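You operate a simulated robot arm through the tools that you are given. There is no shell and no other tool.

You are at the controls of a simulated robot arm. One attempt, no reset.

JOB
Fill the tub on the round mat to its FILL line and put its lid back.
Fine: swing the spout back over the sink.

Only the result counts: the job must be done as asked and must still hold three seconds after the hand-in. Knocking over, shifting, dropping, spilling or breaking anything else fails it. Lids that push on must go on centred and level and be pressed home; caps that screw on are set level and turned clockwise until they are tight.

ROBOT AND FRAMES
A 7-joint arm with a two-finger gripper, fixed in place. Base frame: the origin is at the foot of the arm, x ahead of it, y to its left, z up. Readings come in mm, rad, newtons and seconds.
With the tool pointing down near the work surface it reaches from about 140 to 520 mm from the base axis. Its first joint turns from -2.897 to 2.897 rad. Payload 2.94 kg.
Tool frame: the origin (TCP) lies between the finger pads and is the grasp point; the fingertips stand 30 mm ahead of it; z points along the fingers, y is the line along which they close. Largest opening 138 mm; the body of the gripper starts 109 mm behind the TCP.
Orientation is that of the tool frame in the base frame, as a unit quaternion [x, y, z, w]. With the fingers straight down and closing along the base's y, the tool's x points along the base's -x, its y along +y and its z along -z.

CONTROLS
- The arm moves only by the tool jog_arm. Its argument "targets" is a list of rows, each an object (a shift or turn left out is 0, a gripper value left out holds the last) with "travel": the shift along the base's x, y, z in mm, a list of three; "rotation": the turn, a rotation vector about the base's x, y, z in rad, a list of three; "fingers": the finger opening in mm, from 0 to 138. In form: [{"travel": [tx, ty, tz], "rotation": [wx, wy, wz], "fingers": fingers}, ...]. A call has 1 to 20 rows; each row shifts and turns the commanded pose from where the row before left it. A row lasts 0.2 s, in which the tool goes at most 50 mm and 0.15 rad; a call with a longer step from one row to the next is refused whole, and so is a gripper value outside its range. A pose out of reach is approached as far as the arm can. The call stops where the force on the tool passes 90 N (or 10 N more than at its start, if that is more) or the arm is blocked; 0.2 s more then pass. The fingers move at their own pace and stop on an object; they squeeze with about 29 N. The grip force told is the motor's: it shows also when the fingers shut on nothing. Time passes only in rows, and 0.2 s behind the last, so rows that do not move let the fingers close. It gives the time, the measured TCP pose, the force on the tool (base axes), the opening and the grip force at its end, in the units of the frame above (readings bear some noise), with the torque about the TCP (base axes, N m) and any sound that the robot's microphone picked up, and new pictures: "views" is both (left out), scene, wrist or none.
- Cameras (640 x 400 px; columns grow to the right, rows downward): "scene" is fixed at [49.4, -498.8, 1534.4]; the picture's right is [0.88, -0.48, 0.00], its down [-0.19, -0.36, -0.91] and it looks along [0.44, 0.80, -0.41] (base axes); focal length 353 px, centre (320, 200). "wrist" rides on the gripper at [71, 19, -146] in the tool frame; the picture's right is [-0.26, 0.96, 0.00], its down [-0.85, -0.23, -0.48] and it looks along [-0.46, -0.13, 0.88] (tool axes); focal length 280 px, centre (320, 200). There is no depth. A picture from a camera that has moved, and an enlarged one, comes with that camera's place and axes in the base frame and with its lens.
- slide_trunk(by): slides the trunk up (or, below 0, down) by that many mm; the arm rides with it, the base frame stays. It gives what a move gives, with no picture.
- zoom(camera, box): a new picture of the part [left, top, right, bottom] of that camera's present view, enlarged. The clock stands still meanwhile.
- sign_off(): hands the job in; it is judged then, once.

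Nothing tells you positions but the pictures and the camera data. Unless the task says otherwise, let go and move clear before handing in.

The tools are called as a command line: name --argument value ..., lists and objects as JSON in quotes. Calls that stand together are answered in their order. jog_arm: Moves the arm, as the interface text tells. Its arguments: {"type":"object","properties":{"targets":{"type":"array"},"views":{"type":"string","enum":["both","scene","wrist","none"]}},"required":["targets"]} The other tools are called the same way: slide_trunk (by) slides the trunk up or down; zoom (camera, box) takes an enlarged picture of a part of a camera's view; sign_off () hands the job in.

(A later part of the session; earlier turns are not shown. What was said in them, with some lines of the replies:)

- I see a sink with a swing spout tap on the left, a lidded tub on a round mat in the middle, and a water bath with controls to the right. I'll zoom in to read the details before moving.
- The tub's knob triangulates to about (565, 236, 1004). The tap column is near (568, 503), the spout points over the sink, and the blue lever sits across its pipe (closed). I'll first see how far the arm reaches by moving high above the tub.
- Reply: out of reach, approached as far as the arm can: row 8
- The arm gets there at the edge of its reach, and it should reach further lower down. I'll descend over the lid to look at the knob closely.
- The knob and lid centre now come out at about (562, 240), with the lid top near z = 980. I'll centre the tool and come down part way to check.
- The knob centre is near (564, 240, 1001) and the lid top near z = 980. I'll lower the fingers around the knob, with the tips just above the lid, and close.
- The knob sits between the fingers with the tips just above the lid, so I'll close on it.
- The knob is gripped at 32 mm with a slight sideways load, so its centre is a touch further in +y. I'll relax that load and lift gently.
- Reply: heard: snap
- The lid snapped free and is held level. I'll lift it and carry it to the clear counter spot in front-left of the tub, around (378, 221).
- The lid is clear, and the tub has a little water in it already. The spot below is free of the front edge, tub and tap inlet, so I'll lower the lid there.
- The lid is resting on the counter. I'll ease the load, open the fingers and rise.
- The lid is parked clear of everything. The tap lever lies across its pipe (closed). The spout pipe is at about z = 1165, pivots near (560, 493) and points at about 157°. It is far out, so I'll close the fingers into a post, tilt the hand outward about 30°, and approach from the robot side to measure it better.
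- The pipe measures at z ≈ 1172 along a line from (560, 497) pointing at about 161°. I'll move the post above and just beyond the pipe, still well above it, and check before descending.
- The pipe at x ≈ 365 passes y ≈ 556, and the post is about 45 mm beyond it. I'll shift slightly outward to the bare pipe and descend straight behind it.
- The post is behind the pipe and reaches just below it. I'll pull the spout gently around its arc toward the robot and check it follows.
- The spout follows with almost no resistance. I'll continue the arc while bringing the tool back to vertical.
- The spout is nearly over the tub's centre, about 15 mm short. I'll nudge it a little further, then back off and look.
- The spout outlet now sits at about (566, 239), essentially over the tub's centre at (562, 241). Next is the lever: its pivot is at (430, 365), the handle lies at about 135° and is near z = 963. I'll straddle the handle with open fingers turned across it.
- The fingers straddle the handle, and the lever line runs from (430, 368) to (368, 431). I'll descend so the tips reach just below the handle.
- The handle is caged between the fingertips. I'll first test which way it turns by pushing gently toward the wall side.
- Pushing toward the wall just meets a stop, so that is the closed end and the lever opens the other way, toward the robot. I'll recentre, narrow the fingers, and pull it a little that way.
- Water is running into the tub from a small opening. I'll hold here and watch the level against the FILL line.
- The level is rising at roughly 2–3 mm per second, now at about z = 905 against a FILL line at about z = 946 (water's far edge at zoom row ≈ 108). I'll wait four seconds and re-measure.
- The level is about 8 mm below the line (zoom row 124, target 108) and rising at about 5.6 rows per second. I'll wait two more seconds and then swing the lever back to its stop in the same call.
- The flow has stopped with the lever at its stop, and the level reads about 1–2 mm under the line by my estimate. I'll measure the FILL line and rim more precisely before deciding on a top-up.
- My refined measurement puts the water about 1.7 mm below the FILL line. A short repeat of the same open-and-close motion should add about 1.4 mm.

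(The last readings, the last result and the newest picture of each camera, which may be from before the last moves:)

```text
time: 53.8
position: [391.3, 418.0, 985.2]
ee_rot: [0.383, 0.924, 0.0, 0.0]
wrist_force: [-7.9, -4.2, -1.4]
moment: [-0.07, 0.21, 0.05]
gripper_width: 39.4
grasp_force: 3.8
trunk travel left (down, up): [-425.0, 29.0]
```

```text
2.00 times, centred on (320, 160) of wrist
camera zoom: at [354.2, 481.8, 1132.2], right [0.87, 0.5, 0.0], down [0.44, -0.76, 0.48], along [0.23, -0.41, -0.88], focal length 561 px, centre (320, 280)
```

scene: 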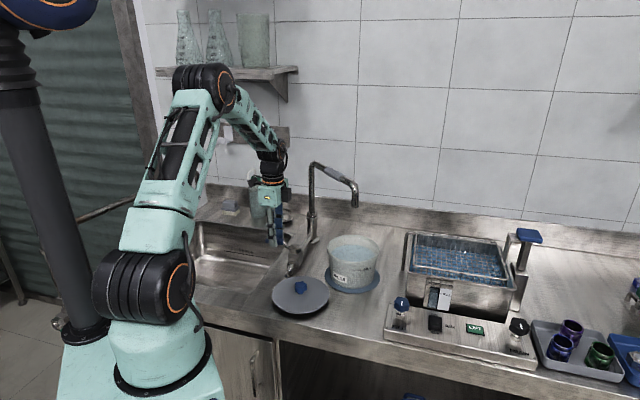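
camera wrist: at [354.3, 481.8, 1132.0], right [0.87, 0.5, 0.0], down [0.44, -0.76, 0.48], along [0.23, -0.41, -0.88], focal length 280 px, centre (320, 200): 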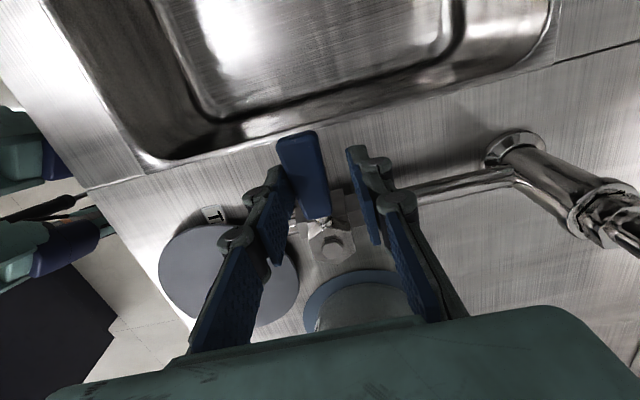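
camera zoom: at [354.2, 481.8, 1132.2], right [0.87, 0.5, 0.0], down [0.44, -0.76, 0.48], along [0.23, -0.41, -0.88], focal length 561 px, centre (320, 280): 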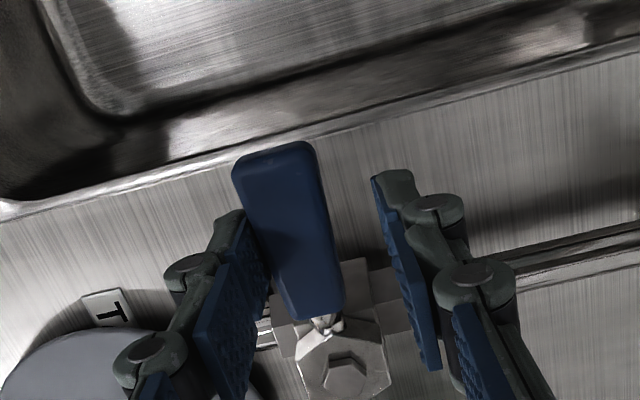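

The water is now within about half a millimetre of the line, and the tap is shut with the lever on its stop. I'll free the fingers from the handle, rise and square up the tool, then go for the spout.

jog_arm --targets '[{"travel": [-6, -6, 0]}, {"travel": [0, 0, 0]}, {"travel": [0, 0, 30]}, {"travel": [0, 0, 40]}, {"travel": [0, 0, 45]}, {"travel": [0, 0, 45], "rotation": [0, 0, 0.131], "fingers": 0}, {"travel": [0, 0, 45], "rotation": [0, 0, 0.131]}, {"travel": [0, 0, 45], "rotation": [0, 0, 0.131]}, {"travel": [0, 0, 45], "rotation": [0, 0, 0.131]}, {"travel": [0, -20, 15], "rotation": [0, 0, 0.131]}, {"travel": [0, -20, 0], "rotation": [0, 0, 0.131]}, {"travel": [0, 0, 0]}, {"travel": [0, 0, 0]}]'

zoom --camera "scene" --box '[230, 150, 400, 300]'

```text
time: 56.6
position: [387.5, 373.3, 1294.8]
ee_rot: [0.001, 1.0, 0.0, -0.001]
wrist_force: [0.2, 0.0, -0.3]
moment: [-0.04, 0.0, 0.01]
gripper_width: 0.2
grasp_force: 28.4
trunk travel left (down, up): [-425.0, 29.0]
camera wrist: at [314.4, 391.6, 1441.0], right [0.26, 0.97, 0.0], down [0.85, -0.23, 0.48], along [0.46, -0.13, -0.88], focal length 280 px, centre (320, 200)
```

scene: 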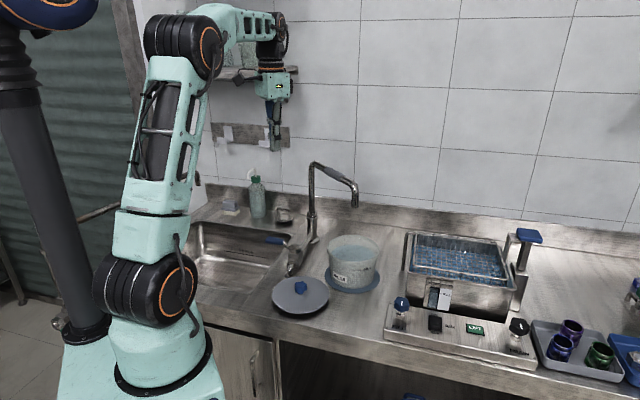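
wrist: 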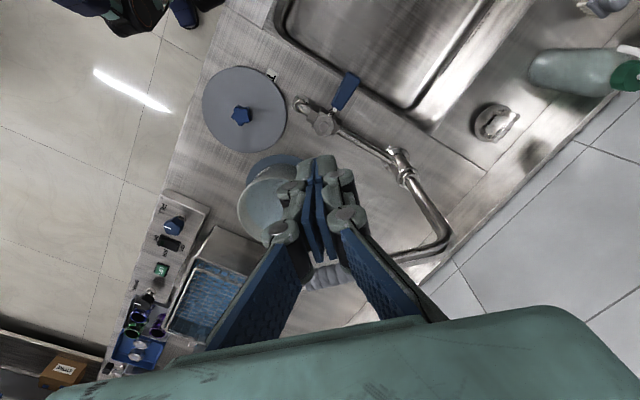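

```text
2.67 times, centred on (315, 225) of scene
camera zoom: at [49.4, -498.8, 1534.4], right [0.88, -0.48, 0.0], down [-0.19, -0.36, -0.91], along [0.44, 0.8, -0.41], focal length 942 px, centre (333, 133)
```

zoom: 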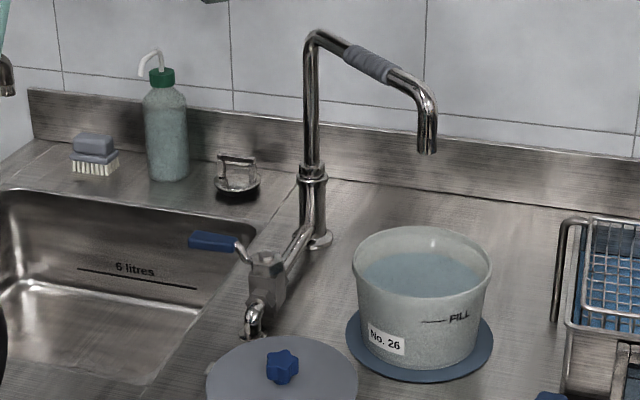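

The tap is shut with no drip. Now I'll bring the post over the spout to its far side, tilted outward about 20°, staying high.

jog_arm --targets '[{"travel": [36, -14.2, 0], "rotation": [0.0512, -0.105, 0]}, {"travel": [36, -14.2, 0], "rotation": [0.0512, -0.105, 0]}, {"travel": [36, -14.2, 0], "rotation": [0.0512, -0.105, 0]}, {"travel": [36, -14.2, 0]}, {"travel": [36, -14.2, 0]}, {"travel": [36, -14.2, 0]}, {"travel": [0, 0, 0]}, {"travel": [0, 0, 0]}]'

zoom --camera "scene" --box '[280, 80, 420, 240]'

```text
time: 58.4
position: [602.4, 288.4, 1294.3]
ee_rot: [0.0, 0.985, 0.076, 0.156]
wrist_force: [-0.5, 0.8, 0.1]
moment: [0.0, -0.01, 0.02]
gripper_width: 0.0
grasp_force: 28.1
trunk travel left (down, up): [-425.0, 29.0]
camera wrist: at [488.6, 286.0, 1413.9], right [0.23, 0.95, 0.23], down [0.67, -0.32, 0.67], along [0.71, 0.0, -0.7], focal length 280 px, centre (320, 200)
```

scene: 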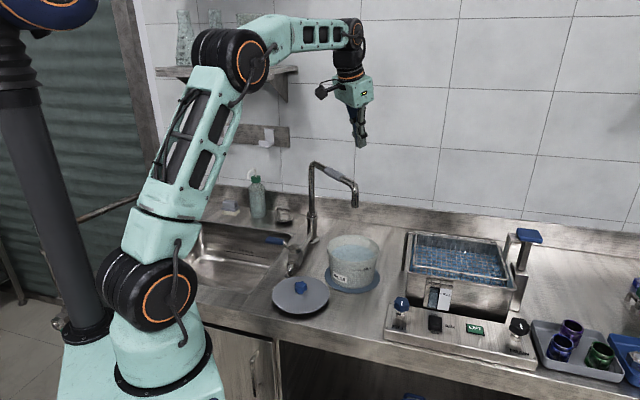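
wrist: 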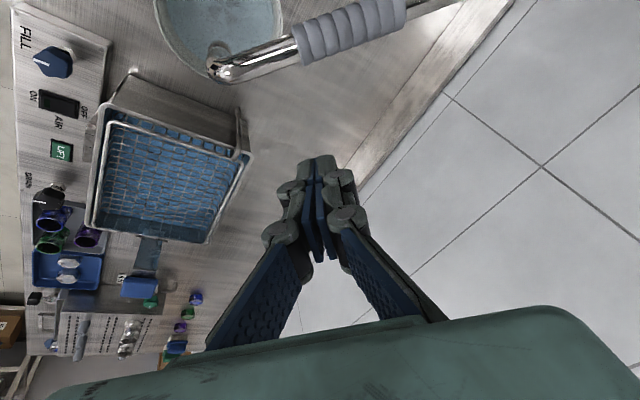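

```text
2.50 times, centred on (350, 160) of scene
camera zoom: at [49.4, -498.8, 1534.4], right [0.88, -0.48, 0.0], down [-0.19, -0.36, -0.91], along [0.44, 0.8, -0.41], focal length 883 px, centre (245, 300)
```

zoom: 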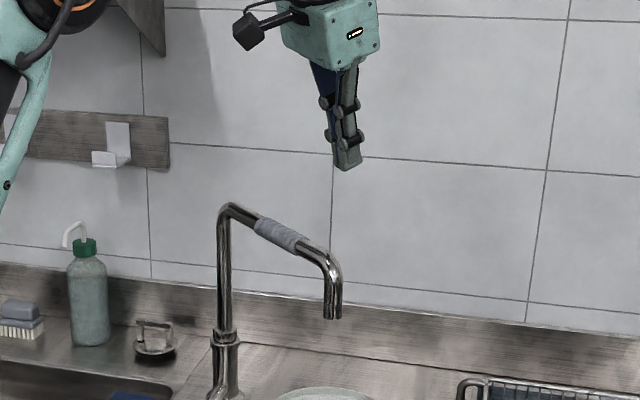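

The pipe lies along x ≈ 560 and the post is about 41 mm beyond it. I'll descend and take the first part of the return swing.

jog_arm --targets '[{"travel": [0, 0, -40]}, {"travel": [0, 0, -45]}, {"travel": [0, 0, -46]}, {"travel": [0, 0, 0]}, {"travel": [-13, 5, 0]}, {"travel": [-25.1, -1.7, 0]}, {"travel": [-25.2, 1.3, 0]}, {"travel": [0, 0, 0]}]'

zoom --camera "scene" --box '[270, 130, 410, 290]'

```text
time: 60.2
position: [539.5, 292.0, 1163.5]
ee_rot: [0.001, 0.985, 0.076, 0.157]
wrist_force: [0.6, -0.1, 0.5]
moment: [-0.03, 0.02, -0.04]
gripper_width: 0.0
grasp_force: 27.9
trunk travel left (down, up): [-425.0, 29.0]
camera wrist: at [425.2, 290.4, 1282.7], right [0.23, 0.95, 0.23], down [0.67, -0.32, 0.67], along [0.71, 0.0, -0.7], focal length 280 px, centre (320, 200)
```

scene: 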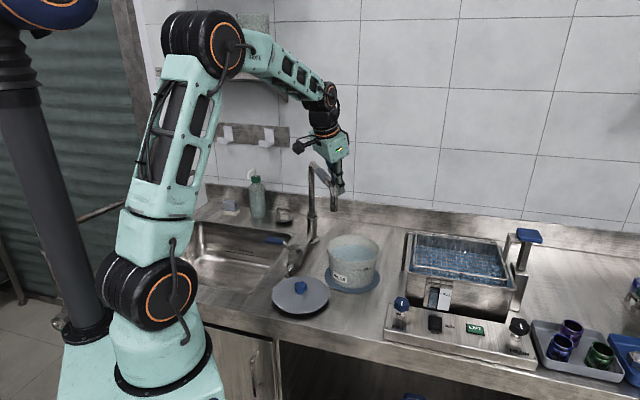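
wrist: 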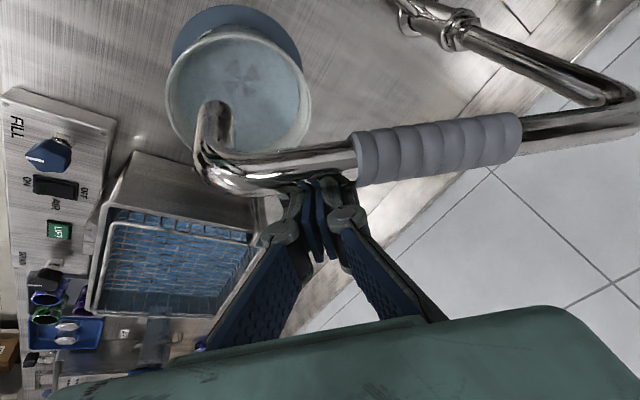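

```text
2.50 times, centred on (340, 210) of scene
camera zoom: at [49.4, -498.8, 1534.4], right [0.88, -0.48, 0.0], down [-0.19, -0.36, -0.91], along [0.44, 0.8, -0.41], focal length 883 px, centre (270, 175)
```

zoom: 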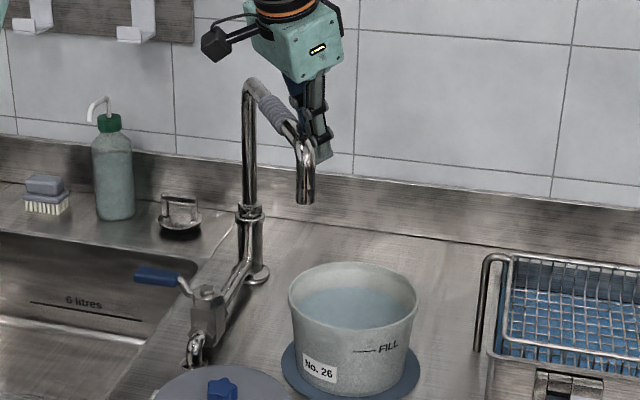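

jog_arm --targets '[{"travel": [-24.8, 4.5, 0]}, {"travel": [-24.1, 7.4, 0]}, {"travel": [-24, 9.7, 0], "rotation": [-0.0512, 0.105, 0]}, {"travel": [-22.7, 12.6, 0], "rotation": [-0.0512, 0.105, 0]}, {"travel": [-20.9, 15, 0], "rotation": [-0.0512, 0.105, 0]}, {"travel": [-17.8, 17.9, 0]}, {"travel": [-15.5, 19.9, 0]}, {"travel": [0, 0, 0]}]'

zoom --camera "scene" --box '[210, 110, 370, 290]'

```text
time: 62.0
position: [388.6, 379.6, 1165.3]
ee_rot: [0.0, 1.0, -0.001, 0.0]
wrist_force: [-0.2, 0.1, 0.3]
moment: [-0.03, -0.01, -0.01]
gripper_width: 0.2
grasp_force: 28.5
trunk travel left (down, up): [-425.0, 29.0]
camera wrist: at [317.5, 398.4, 1311.4], right [0.26, 0.96, 0.0], down [0.85, -0.23, 0.48], along [0.46, -0.13, -0.88], focal length 280 px, centre (320, 200)
```

scene: 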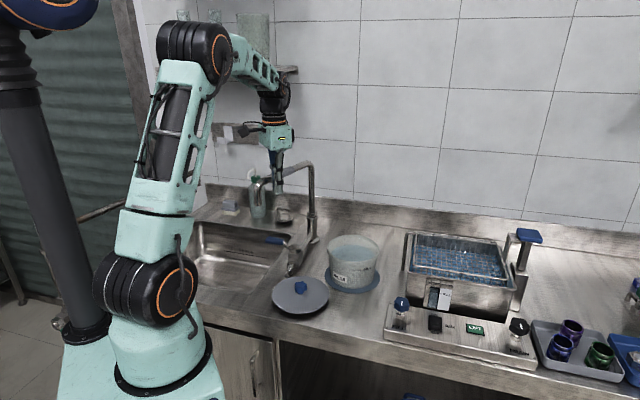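
wrist: 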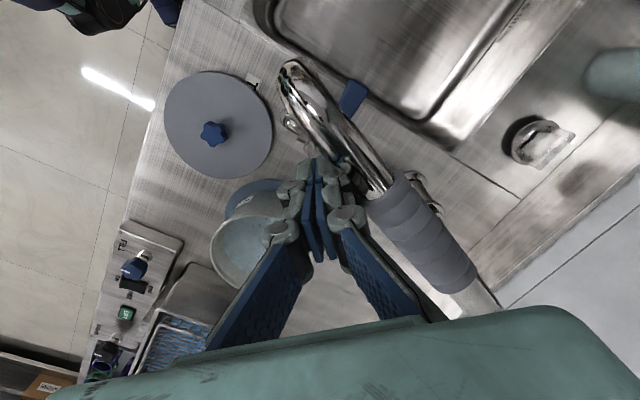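

```text
2.22 times, centred on (290, 200) of scene
camera zoom: at [49.4, -498.8, 1534.4], right [0.88, -0.48, 0.0], down [-0.19, -0.36, -0.91], along [0.44, 0.8, -0.41], focal length 785 px, centre (387, 200)
```

zoom: 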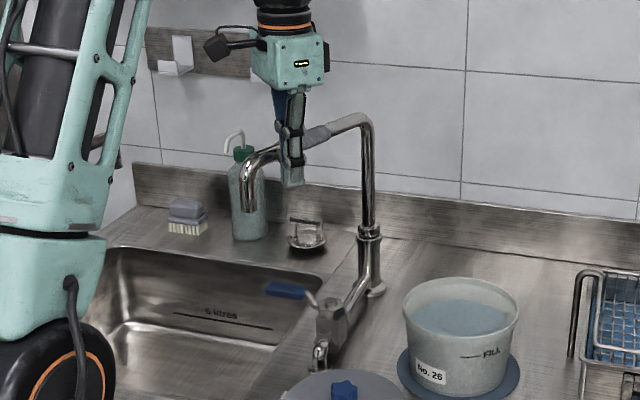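

The spout is following back. I'll finish the swing over the sink while tilting the hand slightly outward again, to keep the wrist well away from the shelf.

jog_arm --targets '[{"travel": [-12.4, 22.4, 0], "rotation": [0.0967, -0.0652, 0]}, {"travel": [-9.5, 24, 0], "rotation": [0.0967, -0.0652, 0]}, {"travel": [-6.8, 25, 0], "rotation": [0.0967, -0.0652, 0]}, {"travel": [-4.3, 24.8, 0]}, {"travel": [-1.3, 25.2, 0]}, {"travel": [1.8, 25.1, 0]}, {"travel": [0, 0, 0]}]'

zoom --camera "scene" --box '[190, 110, 350, 290]'

```text
time: 63.6
position: [356.9, 528.1, 1165.7]
ee_rot: [0.001, 0.985, 0.144, 0.097]
wrist_force: [-0.7, -0.8, 0.0]
moment: [-0.01, -0.02, 0.03]
gripper_width: 0.0
grasp_force: 28.5
trunk travel left (down, up): [-425.0, 29.0]
camera wrist: at [257.7, 505.0, 1295.4], right [0.23, 0.92, 0.32], down [0.75, -0.38, 0.54], along [0.62, 0.12, -0.77], focal length 280 px, centre (320, 200)
```

scene: 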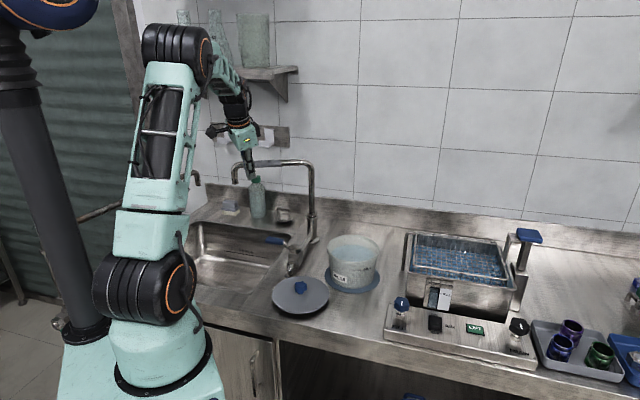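
wrist: 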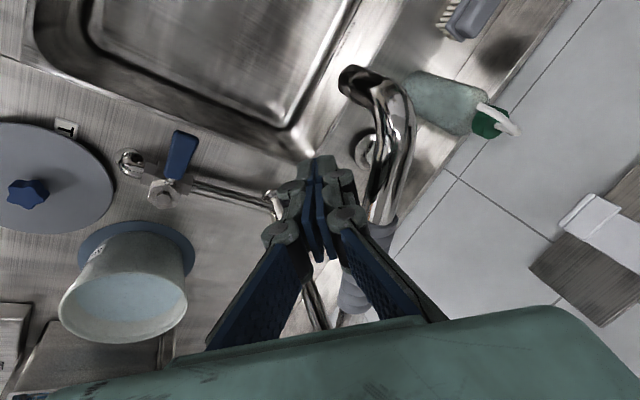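

```text
2.22 times, centred on (270, 200) of scene
camera zoom: at [49.4, -498.8, 1534.4], right [0.88, -0.48, 0.0], down [-0.19, -0.36, -0.91], along [0.44, 0.8, -0.41], focal length 785 px, centre (431, 200)
```

zoom: 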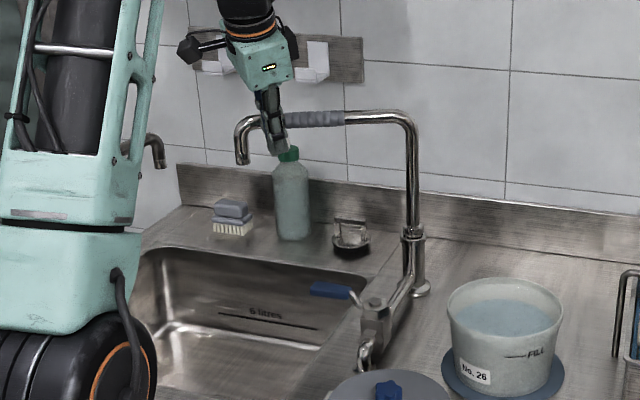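

The spout is back at its original angle over the sink. I'll back away from it, straighten the tool, and move above the parked lid.

jog_arm --targets '[{"travel": [-8, -25, 0]}, {"travel": [-8, -35, 0]}, {"travel": [5, -40, 0], "rotation": [-0.0967, 0.0652, 0]}, {"travel": [8, -45, 0], "rotation": [-0.0967, 0.0652, 0]}, {"travel": [8, -45, 0], "rotation": [-0.0967, 0.0652, 0], "fingers": 70}, {"travel": [10, -45, -20]}, {"travel": [8, -45, -30]}, {"travel": [4, -23, -40]}, {"travel": [0, 0, -30]}, {"travel": [0, 0, 0]}, {"travel": [0, 0, 0]}]'

zoom --camera "scene" --box '[190, 110, 400, 320]'

zoom --camera "wrist" --box '[200, 20, 440, 220]'

```text
refused: row 6 steps farther than a row can; nothing moved
```

```text
1.90 times, centred on (295, 215) of scene
camera zoom: at [49.4, -498.8, 1534.4], right [0.88, -0.48, 0.0], down [-0.19, -0.36, -0.91], along [0.44, 0.8, -0.41], focal length 673 px, centre (368, 171)
```

zoom: 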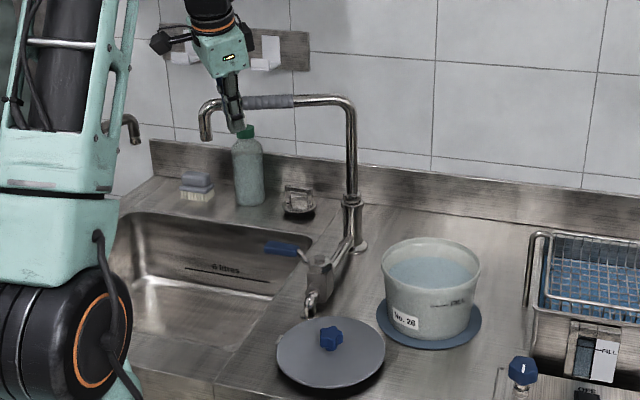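

```text
2.00 times, centred on (320, 120) of wrist
camera zoom: at [257.7, 505.0, 1295.4], right [0.23, 0.92, 0.32], down [0.75, -0.38, 0.54], along [0.62, 0.12, -0.77], focal length 561 px, centre (320, 360)
```

zoom: 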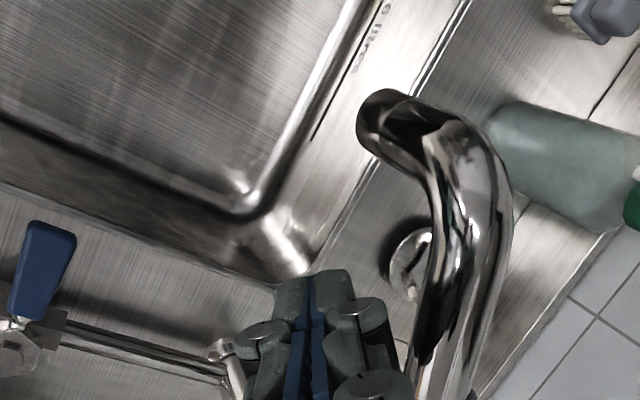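

One step was slightly too long; I'll repeat the retreat with smaller steps.

jog_arm --targets '[{"travel": [-8, -25, 0]}, {"travel": [-8, -35, 0]}, {"travel": [5, -40, 0], "rotation": [-0.0967, 0.0652, 0]}, {"travel": [8, -45, 0], "rotation": [-0.0967, 0.0652, 0]}, {"travel": [8, -45, 0], "rotation": [-0.0967, 0.0652, 0], "fingers": 70}, {"travel": [8, -40, -20]}, {"travel": [6, -40, -25]}, {"travel": [6, -33, -30]}, {"travel": [0, 0, -30]}, {"travel": [0, 0, -15]}, {"travel": [0, 0, 0]}, {"travel": [0, 0, 0]}]'

zoom --camera "scene" --box '[190, 110, 400, 320]'

zoom --camera "wrist" --box '[200, 20, 440, 220]'

```text
time: 66.2
position: [381.1, 223.1, 1044.9]
ee_rot: [0.0, 1.0, -0.002, 0.001]
wrist_force: [0.0, 0.3, 0.1]
moment: [0.0, -0.01, 0.0]
gripper_width: 70.0
grasp_force: 0.0
trunk travel left (down, up): [-425.0, 29.0]
camera wrist: at [309.6, 241.1, 1191.7], right [0.26, 0.96, 0.0], down [0.85, -0.23, 0.48], along [0.46, -0.13, -0.88], focal length 280 px, centre (320, 200)
```

scene: 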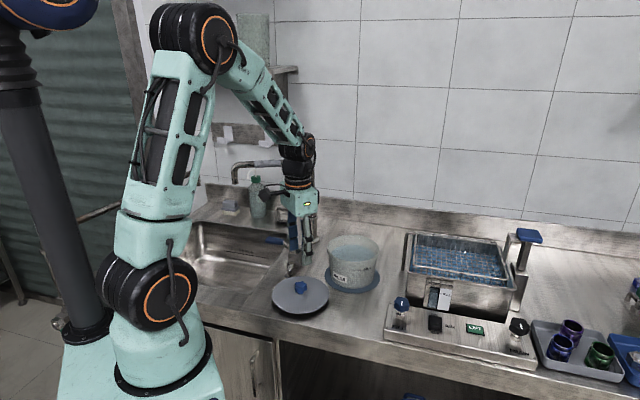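
wrist: 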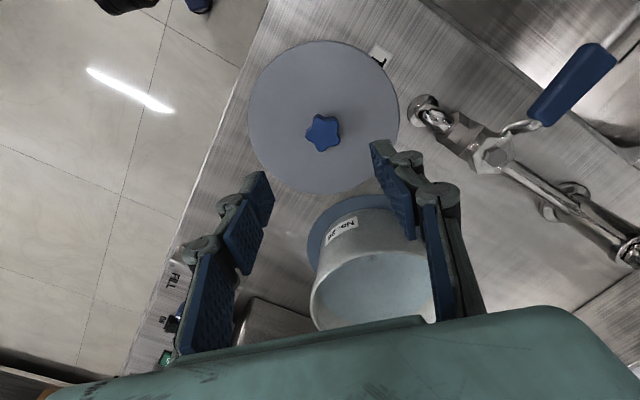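

```text
1.90 times, centred on (295, 215) of scene
camera zoom: at [49.4, -498.8, 1534.4], right [0.88, -0.48, 0.0], down [-0.19, -0.36, -0.91], along [0.44, 0.8, -0.41], focal length 673 px, centre (368, 171)
```

zoom: 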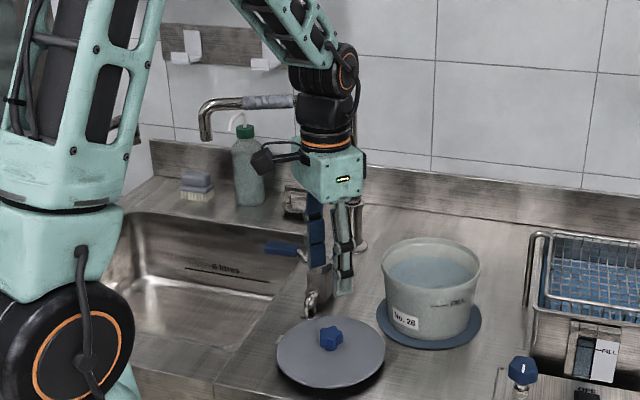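

```text
2.00 times, centred on (320, 120) of wrist
camera zoom: at [309.6, 241.1, 1191.7], right [0.26, 0.96, 0.0], down [0.85, -0.23, 0.48], along [0.46, -0.13, -0.88], focal length 561 px, centre (320, 360)
```

zoom: 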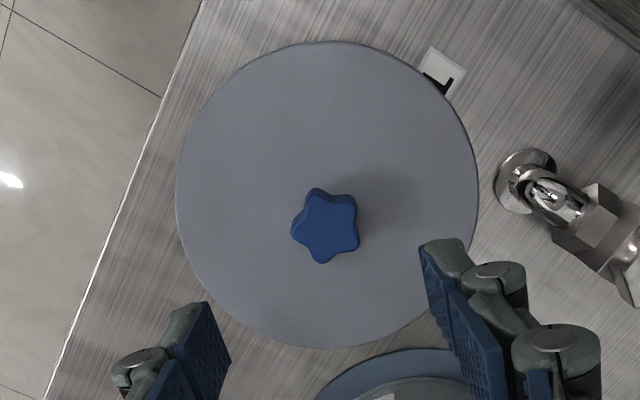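

jog_arm --targets '[{"travel": [1.5, 2.2, -40]}, {"travel": [0, 0, -40]}, {"travel": [0, 0, -28]}, {"travel": [0, 0, -9]}, {"travel": [0, 0, 0]}, {"travel": [0, 0, 0]}]' --views "both"

zoom --camera "wrist" --box '[200, 60, 440, 260]'

```text
time: 67.6
position: [382.9, 224.6, 927.5]
ee_rot: [0.0, 1.0, 0.001, 0.0]
wrist_force: [1.0, -0.2, 0.3]
moment: [0.01, 0.0, 0.0]
gripper_width: 69.7
grasp_force: 0.1
trunk travel left (down, up): [-425.0, 29.0]
camera wrist: at [311.6, 243.9, 1074.1], right [0.26, 0.96, 0.0], down [0.85, -0.23, 0.48], along [0.46, -0.13, -0.88], focal length 280 px, centre (320, 200)
```

scene: 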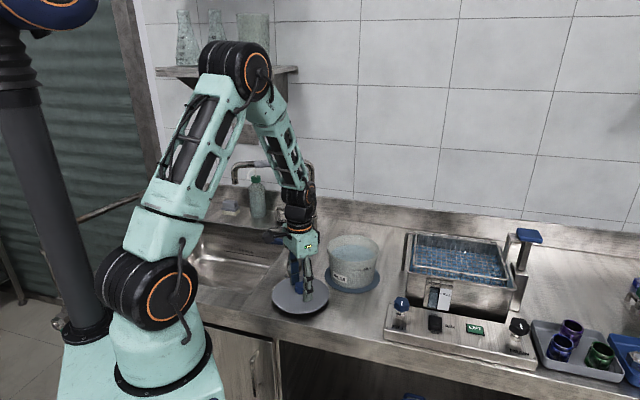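
wrist: 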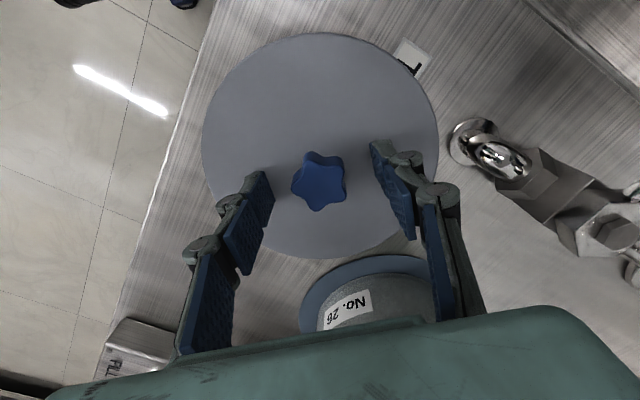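

```text
2.00 times, centred on (320, 160) of wrist
camera zoom: at [311.6, 243.9, 1074.1], right [0.26, 0.96, 0.0], down [0.85, -0.23, 0.48], along [0.46, -0.13, -0.88], focal length 561 px, centre (320, 280)
```

zoom: 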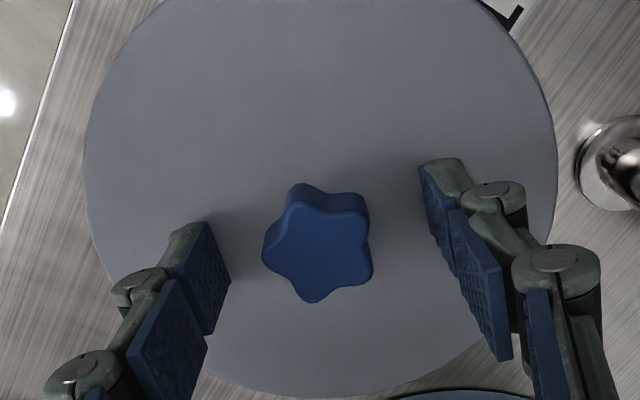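

jog_arm --targets '[{"travel": [-1, 0, 0], "fingers": 10}, {"travel": [0, 0, 0]}, {"travel": [0, 0, 0]}, {"travel": [0, 0, 0]}]' --views "wrist"

```text
time: 68.6
position: [382.1, 225.2, 927.7]
ee_rot: [0.0, 1.0, 0.0, 0.001]
wrist_force: [0.8, 0.1, 0.6]
moment: [-0.03, 0.01, -0.02]
gripper_width: 32.2
grasp_force: 29.4
trunk travel left (down, up): [-425.0, 29.0]
camera wrist: at [310.7, 243.7, 1074.3], right [0.26, 0.96, 0.0], down [0.85, -0.23, 0.48], along [0.46, -0.13, -0.88], focal length 280 px, centre (320, 200)
```

wrist: 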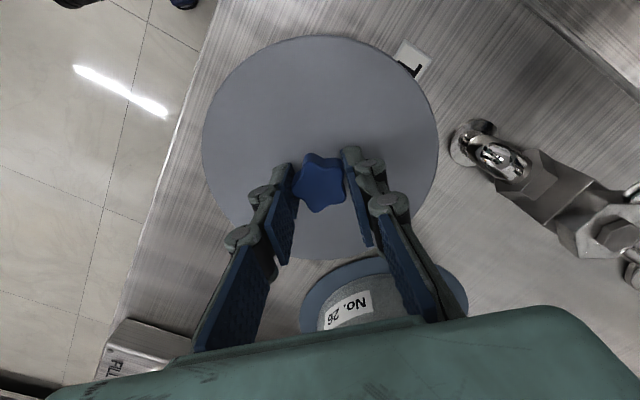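

The knob is gripped exactly as before. I'll lift the lid and carry it back over the tub, high first.

jog_arm --targets '[{"travel": [0, 0, 20]}, {"travel": [0, 0, 45]}, {"travel": [0, 0, 45]}, {"travel": [0, 0, 45]}, {"travel": [25, 3, 15]}, {"travel": [35, 3, 0]}, {"travel": [35, 3, 0]}, {"travel": [35, 3, 0]}, {"travel": [35, 3, 0]}, {"travel": [18, 2, 0]}, {"travel": [0, 0, 0]}, {"travel": [0, 0, 0]}]'

zoom --camera "scene" --box '[290, 160, 420, 300]'

```text
time: 71.2
position: [564.7, 240.6, 1096.8]
ee_rot: [0.0, 1.0, 0.0, 0.0]
wrist_force: [0.0, -1.0, -0.8]
moment: [-0.02, 0.0, 0.01]
gripper_width: 32.6
grasp_force: 29.4
trunk travel left (down, up): [-425.0, 29.0]
camera wrist: at [494.1, 259.9, 1243.3], right [0.26, 0.96, 0.0], down [0.85, -0.23, 0.48], along [0.46, -0.13, -0.88], focal length 280 px, centre (320, 200)
```

scene: 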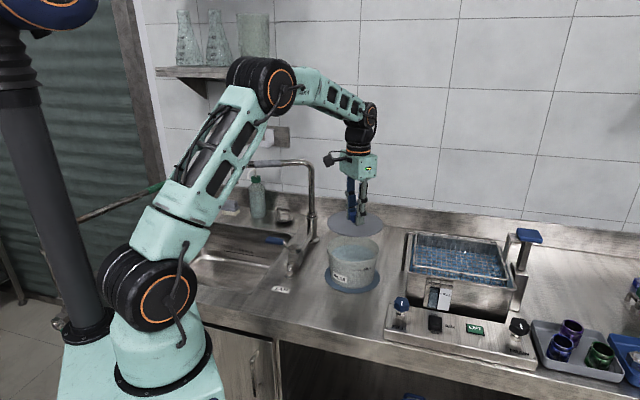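
wrist: 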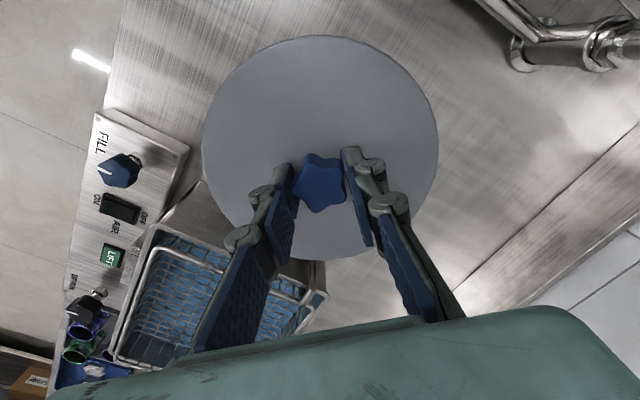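

```text
2.86 times, centred on (355, 230) of scene
camera zoom: at [49.4, -498.8, 1534.4], right [0.88, -0.48, 0.0], down [-0.19, -0.36, -0.91], along [0.44, 0.8, -0.41], focal length 1009 px, centre (220, 114)
```

zoom: 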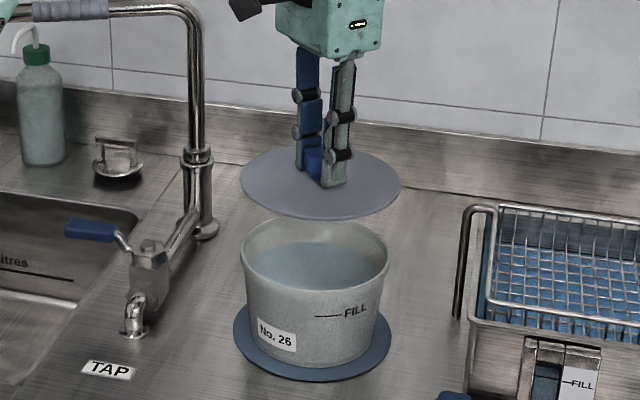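

jog_arm --targets '[{"travel": [-1, 1.2, -20]}, {"travel": [0, 0, -20]}, {"travel": [0, 0, -8]}, {"travel": [0, 0, 0]}, {"travel": [0, 0, 0]}, {"travel": [0, 0, 0]}]' --views "scene"

zoom --camera "scene" --box '[320, 210, 390, 280]'

jog_arm --targets '[{"travel": [0, 0, 0]}]' --views "none"

```text
time: 72.6
position: [564.4, 242.8, 1047.8]
ee_rot: [0.0, 1.0, 0.0, -0.001]
wrist_force: [0.1, -0.2, -1.1]
moment: [0.0, 0.04, 0.0]
gripper_width: 32.3
grasp_force: 29.2
trunk travel left (down, up): [-425.0, 29.0]
```

scene: 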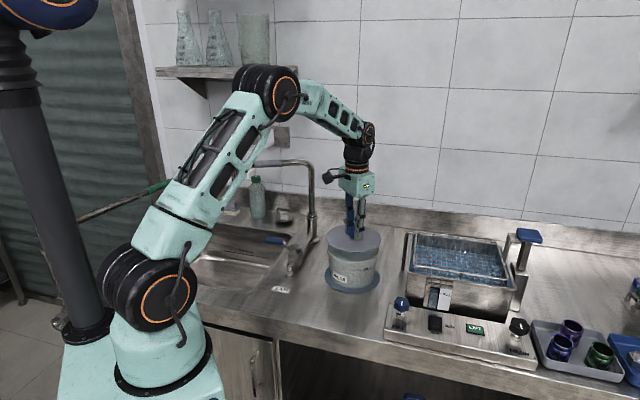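

```text
5.71 times, centred on (355, 245) of scene
camera zoom: at [49.4, -498.8, 1534.4], right [0.88, -0.48, 0.0], down [-0.19, -0.36, -0.91], along [0.44, 0.8, -0.41], focal length 2018 px, centre (120, -57)
```

zoom: 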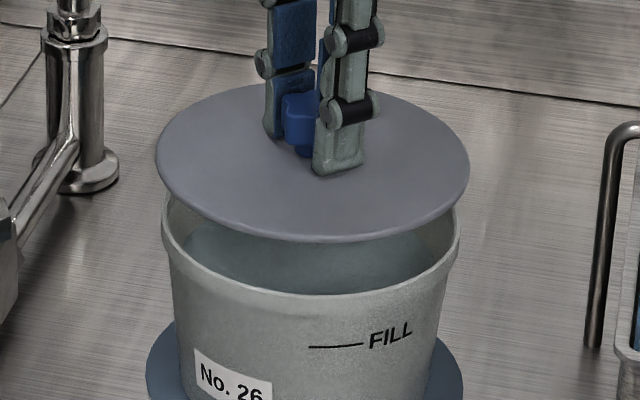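

```text
time: 73.0
position: [564.7, 242.9, 1049.2]
ee_rot: [0.0, 1.0, 0.0, 0.001]
wrist_force: [-0.1, 0.2, -0.5]
moment: [0.01, 0.0, 0.03]
gripper_width: 32.3
grasp_force: 28.8
trunk travel left (down, up): [-425.0, 29.0]
```

The lid is visually centred over the rim to within about a millimetre. I'll make a small correction and lower it slowly, watching the force.

jog_arm --targets '[{"travel": [-0.8, -0.8, 0]}, {"travel": [0, 0, -4]}, {"travel": [0, 0, -4]}, {"travel": [0, 0, -4]}, {"travel": [0, 0, 0]}]' --views "none"

```text
time: 74.2
position: [565.0, 242.6, 1036.8]
ee_rot: [0.0, 1.0, 0.0, 0.0]
wrist_force: [-0.3, -0.3, -0.8]
moment: [0.02, -0.02, 0.0]
gripper_width: 32.4
grasp_force: 29.0
trunk travel left (down, up): [-425.0, 29.0]
```

jog_arm --targets '[{"travel": [-0.8, -0.4, -3]}, {"travel": [0, 0, -3]}, {"travel": [0, 0, 0]}]' --views "none"

jog_arm --targets '[{"travel": [0, 0, 0]}]' --views "scene"

zoom --camera "scene" --box '[320, 215, 390, 285]'

```text
time: 75.0
position: [561.8, 242.1, 1031.4]
ee_rot: [0.0, 1.0, 0.0, 0.0]
wrist_force: [0.3, 0.3, -1.0]
moment: [-0.02, 0.0, 0.0]
gripper_width: 32.7
grasp_force: 28.8
trunk travel left (down, up): [-425.0, 29.0]
```

```text
time: 75.4
position: [563.1, 242.3, 1031.1]
ee_rot: [0.0, 1.0, 0.0, 0.0]
wrist_force: [0.1, -0.1, -0.8]
moment: [-0.01, 0.0, 0.0]
gripper_width: 32.3
grasp_force: 29.7
trunk travel left (down, up): [-425.0, 29.0]
```

scene: 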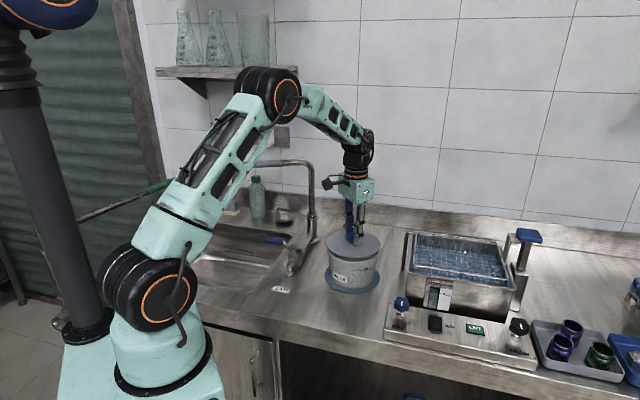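

```text
5.71 times, centred on (355, 250) of scene
camera zoom: at [49.4, -498.8, 1534.4], right [0.88, -0.48, 0.0], down [-0.19, -0.36, -0.91], along [0.44, 0.8, -0.41], focal length 2018 px, centre (120, -86)
```

zoom: 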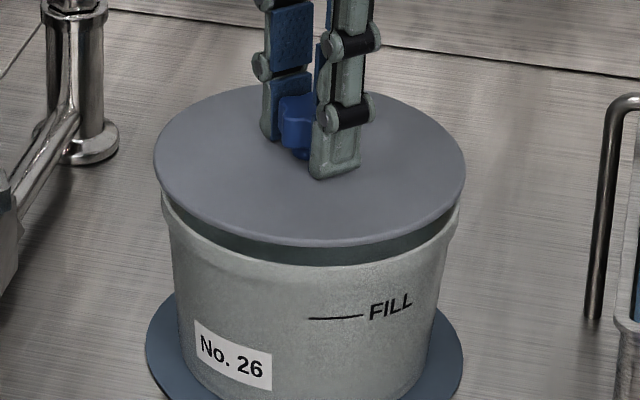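

jog_arm --targets '[{"travel": [0.6, -0.3, -3]}, {"travel": [0, 0, -3]}, {"travel": [0, 0, 0]}]' --views "none"

jog_arm --targets '[{"travel": [0, 0, -2]}, {"travel": [0, 0, 0]}]' --views "scene"

zoom --camera "scene" --box '[320, 215, 390, 285]'

```text
time: 76.2
position: [563.7, 242.0, 1026.8]
ee_rot: [0.0, 1.0, 0.0, 0.001]
wrist_force: [0.4, -0.1, 0.4]
moment: [-0.02, 0.02, 0.01]
gripper_width: 32.5
grasp_force: 29.1
trunk travel left (down, up): [-425.0, 29.0]
```

```text
time: 76.8
position: [562.9, 240.0, 1024.5]
ee_rot: [0.0, 1.0, -0.001, 0.0]
wrist_force: [-0.8, -0.4, -0.9]
moment: [0.0, 0.0, 0.0]
gripper_width: 32.8
grasp_force: 28.9
trunk travel left (down, up): [-425.0, 29.0]
```

scene: 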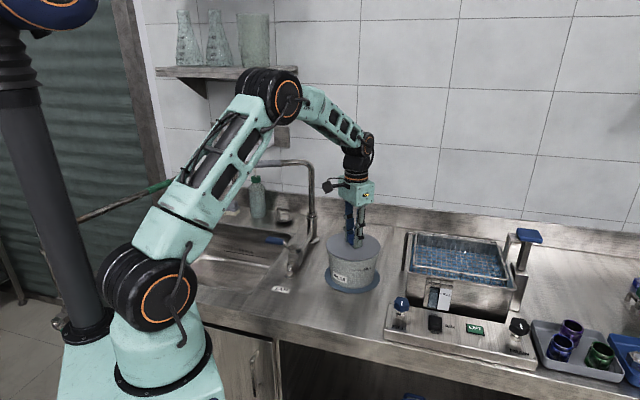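

```text
5.71 times, centred on (355, 250) of scene
camera zoom: at [49.4, -498.8, 1534.4], right [0.88, -0.48, 0.0], down [-0.19, -0.36, -0.91], along [0.44, 0.8, -0.41], focal length 2018 px, centre (120, -86)
```

zoom: 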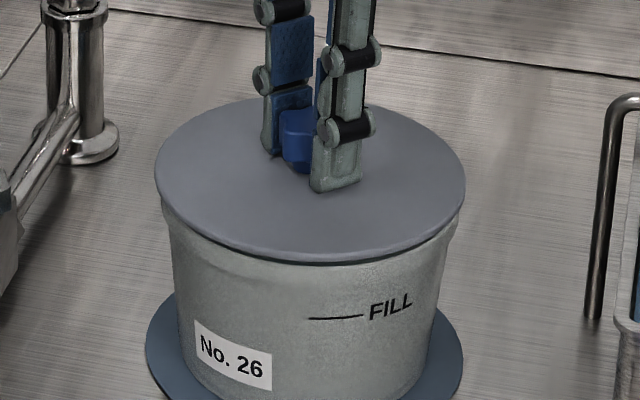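

jog_arm --targets '[{"travel": [0, 0, -2]}, {"travel": [0, 0, -2]}, {"travel": [0, 0, 0]}]' --views "none"

jog_arm --targets '[{"travel": [0, 0, -2]}, {"travel": [0, 0, 0]}]' --views "none"

```text
time: 77.6
position: [563.7, 241.7, 1020.4]
ee_rot: [-0.001, 1.0, -0.001, 0.0]
wrist_force: [0.0, 0.1, -1.5]
moment: [-0.03, 0.01, -0.02]
gripper_width: 32.4
grasp_force: 29.0
trunk travel left (down, up): [-425.0, 29.0]
```

```text
time: 78.2
position: [563.2, 241.4, 1019.1]
ee_rot: [0.001, 1.0, -0.001, 0.001]
wrist_force: [1.3, -2.6, 5.2]
moment: [-0.04, 0.12, -0.02]
gripper_width: 32.6
grasp_force: 29.0
trunk travel left (down, up): [-425.0, 29.0]
heard: snap
```

A snap was heard as the lid engaged. I'll press a bit further to be sure it is fully home.

jog_arm --targets '[{"travel": [0, 0, -1.5]}, {"travel": [0, 0, -1.5]}, {"travel": [0, 0, 0]}]' --views "scene"

zoom --camera "scene" --box '[320, 215, 390, 285]'

```text
time: 79.0
position: [563.9, 241.6, 1017.7]
ee_rot: [0.0, 1.0, 0.001, 0.004]
wrist_force: [4.9, -2.7, 27.0]
moment: [-0.02, 0.14, -0.05]
gripper_width: 32.5
grasp_force: 29.4
trunk travel left (down, up): [-425.0, 29.0]
```

scene: 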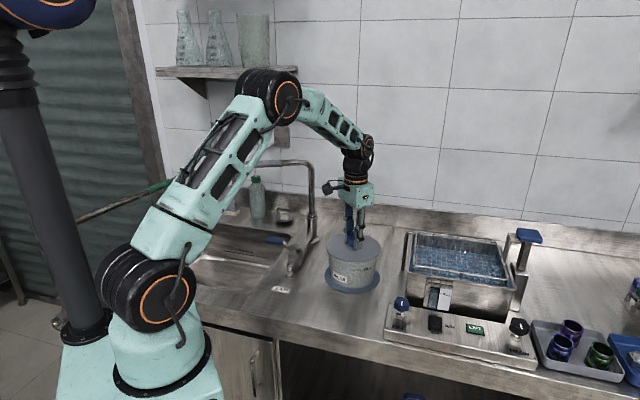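

```text
5.71 times, centred on (355, 250) of scene
camera zoom: at [49.4, -498.8, 1534.4], right [0.88, -0.48, 0.0], down [-0.19, -0.36, -0.91], along [0.44, 0.8, -0.41], focal length 2018 px, centre (120, -86)
```

zoom: 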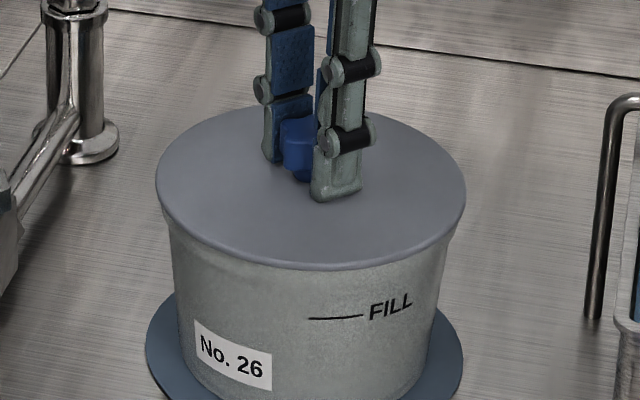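

The lid is flush and level at its original height with 27 N down force. One last small press, then I'll relax, release and lift clear.

jog_arm --targets '[{"travel": [0, 0, -1]}, {"travel": [0, 0, 0]}, {"travel": [0, 0, 2]}, {"travel": [0, 0, 1]}, {"travel": [0, 0, 0]}]' --views "none"

```text
time: 80.2
position: [563.1, 241.2, 1017.5]
ee_rot: [0.0, 1.0, 0.001, 0.002]
wrist_force: [10.7, -1.4, 20.6]
moment: [0.02, -0.41, -0.02]
gripper_width: 32.6
grasp_force: 29.3
trunk travel left (down, up): [-425.0, 29.0]
```

jog_arm --targets '[{"travel": [0, 0, 1]}, {"travel": [0, 0, 0]}]' --views "none"

```text
time: 80.8
position: [563.2, 241.8, 1017.9]
ee_rot: [0.0, 1.0, -0.001, 0.0]
wrist_force: [9.4, -0.5, 15.0]
moment: [0.04, -0.36, -0.08]
gripper_width: 32.6
grasp_force: 28.9
trunk travel left (down, up): [-425.0, 29.0]
```

jog_arm --targets '[{"travel": [0, 0, 1], "fingers": 50}, {"travel": [0, 0, 0]}, {"travel": [0, 0, 0]}, {"travel": [0, 0, 15]}, {"travel": [0, 0, 40]}, {"travel": [0, 0, 45]}, {"travel": [-30, 0, 35]}, {"travel": [-40, 0, 20]}, {"travel": [-40, 0, 0]}, {"travel": [-40, 0, 0]}, {"travel": [0, 0, 0]}, {"travel": [0, 0, 0]}]'

zoom --camera "scene" --box '[320, 215, 390, 285]'

zoom --camera "scene" --box '[190, 120, 400, 310]'

zoom --camera "wrist" --box '[200, 20, 520, 220]'

```text
time: 83.4
position: [413.3, 242.7, 1173.7]
ee_rot: [0.001, 1.0, 0.0, 0.0]
wrist_force: [0.2, -0.5, 0.9]
moment: [0.0, 0.01, -0.03]
gripper_width: 49.9
grasp_force: 0.1
trunk travel left (down, up): [-425.0, 29.0]
camera wrist: at [340.9, 261.6, 1320.6], right [0.26, 0.96, 0.0], down [0.85, -0.23, 0.48], along [0.46, -0.13, -0.88], focal length 280 px, centre (320, 200)
```

scene: 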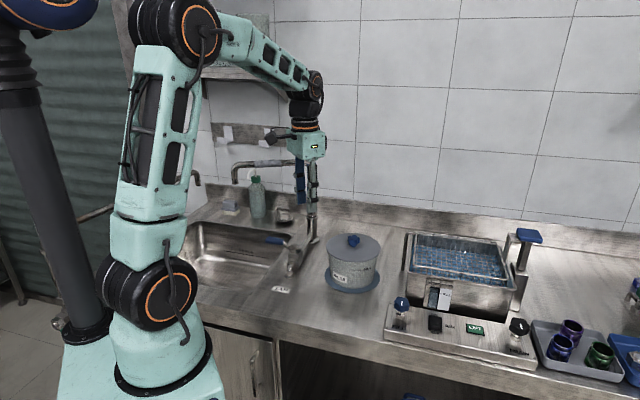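
wrist: 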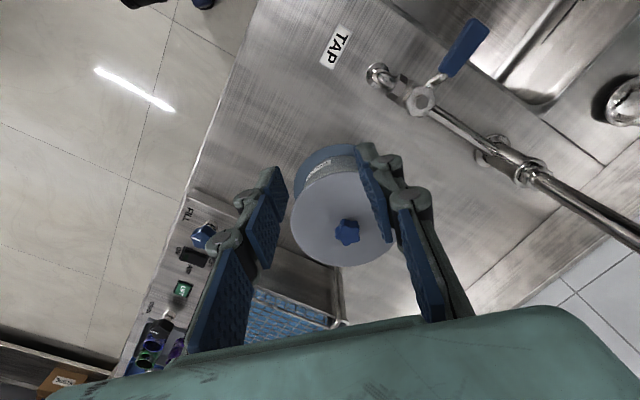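

```text
5.71 times, centred on (355, 250) of scene
camera zoom: at [49.4, -498.8, 1534.4], right [0.88, -0.48, 0.0], down [-0.19, -0.36, -0.91], along [0.44, 0.8, -0.41], focal length 2018 px, centre (120, -86)
```

zoom: 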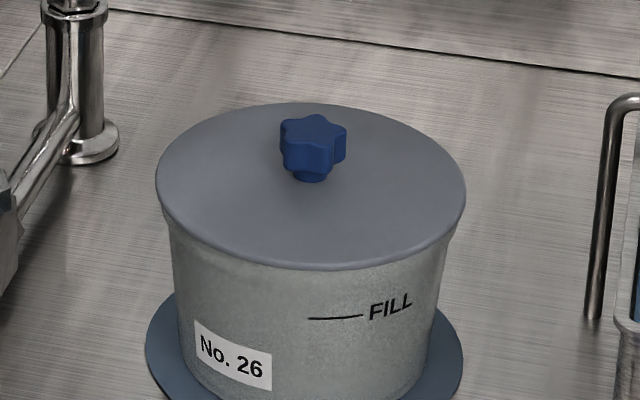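

```text
2.11 times, centred on (295, 215) of scene
camera zoom: at [49.4, -498.8, 1534.4], right [0.88, -0.48, 0.0], down [-0.19, -0.36, -0.91], along [0.44, 0.8, -0.41], focal length 744 px, centre (373, 168)
```

zoom: 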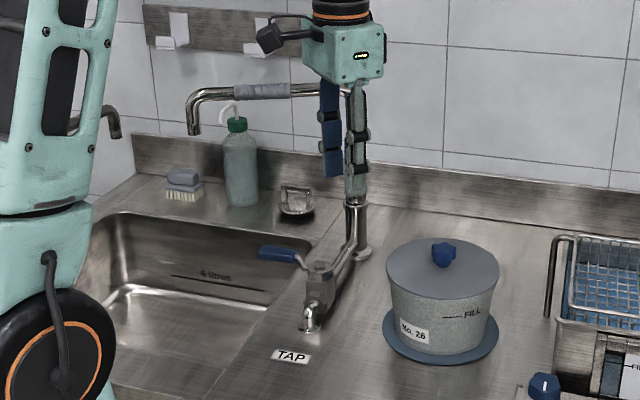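

```text
2.00 times, centred on (360, 120) of wrist
camera zoom: at [340.9, 261.6, 1320.6], right [0.26, 0.96, 0.0], down [0.85, -0.23, 0.48], along [0.46, -0.13, -0.88], focal length 561 px, centre (240, 360)
```

zoom: 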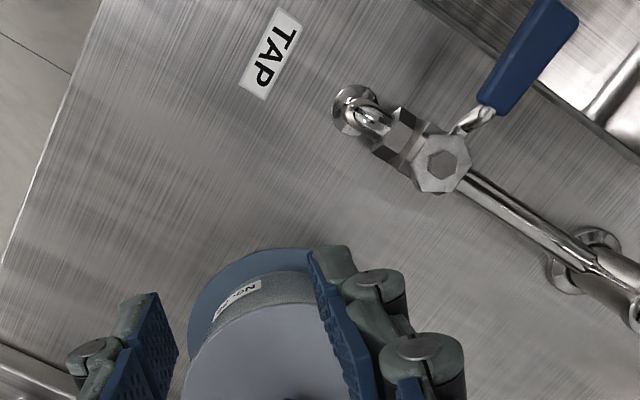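

The tub is filled to its line and its lid is seated level with a snap. The tap lever is on its closed stop with no drip, the spout is back over the sink, and the arm is clear. I'm handing in.

sign_off

```text
The job is handed in.
```

The tub on the round mat is filled to its FILL line, its lid is back on, and the spout is back over the sink. I've handed the job in; no verdict came back.

- **Fill:** the water stopped about half a millimetre below the line, judged from camera measurements that could be off by about a millimetre. That includes one short top-up.
- **Lid:** it snapped on and I pressed it home with about 27 N. In the last pictures it sits level and centred.
- **Tap and spout:** the lever is back on its closed stop, with no drip visible. The spout sits at the angle it started from.
- **Everything else:** the pictures show no spills and nothing knocked or shifted. The gripper is empty and clear of the tub.
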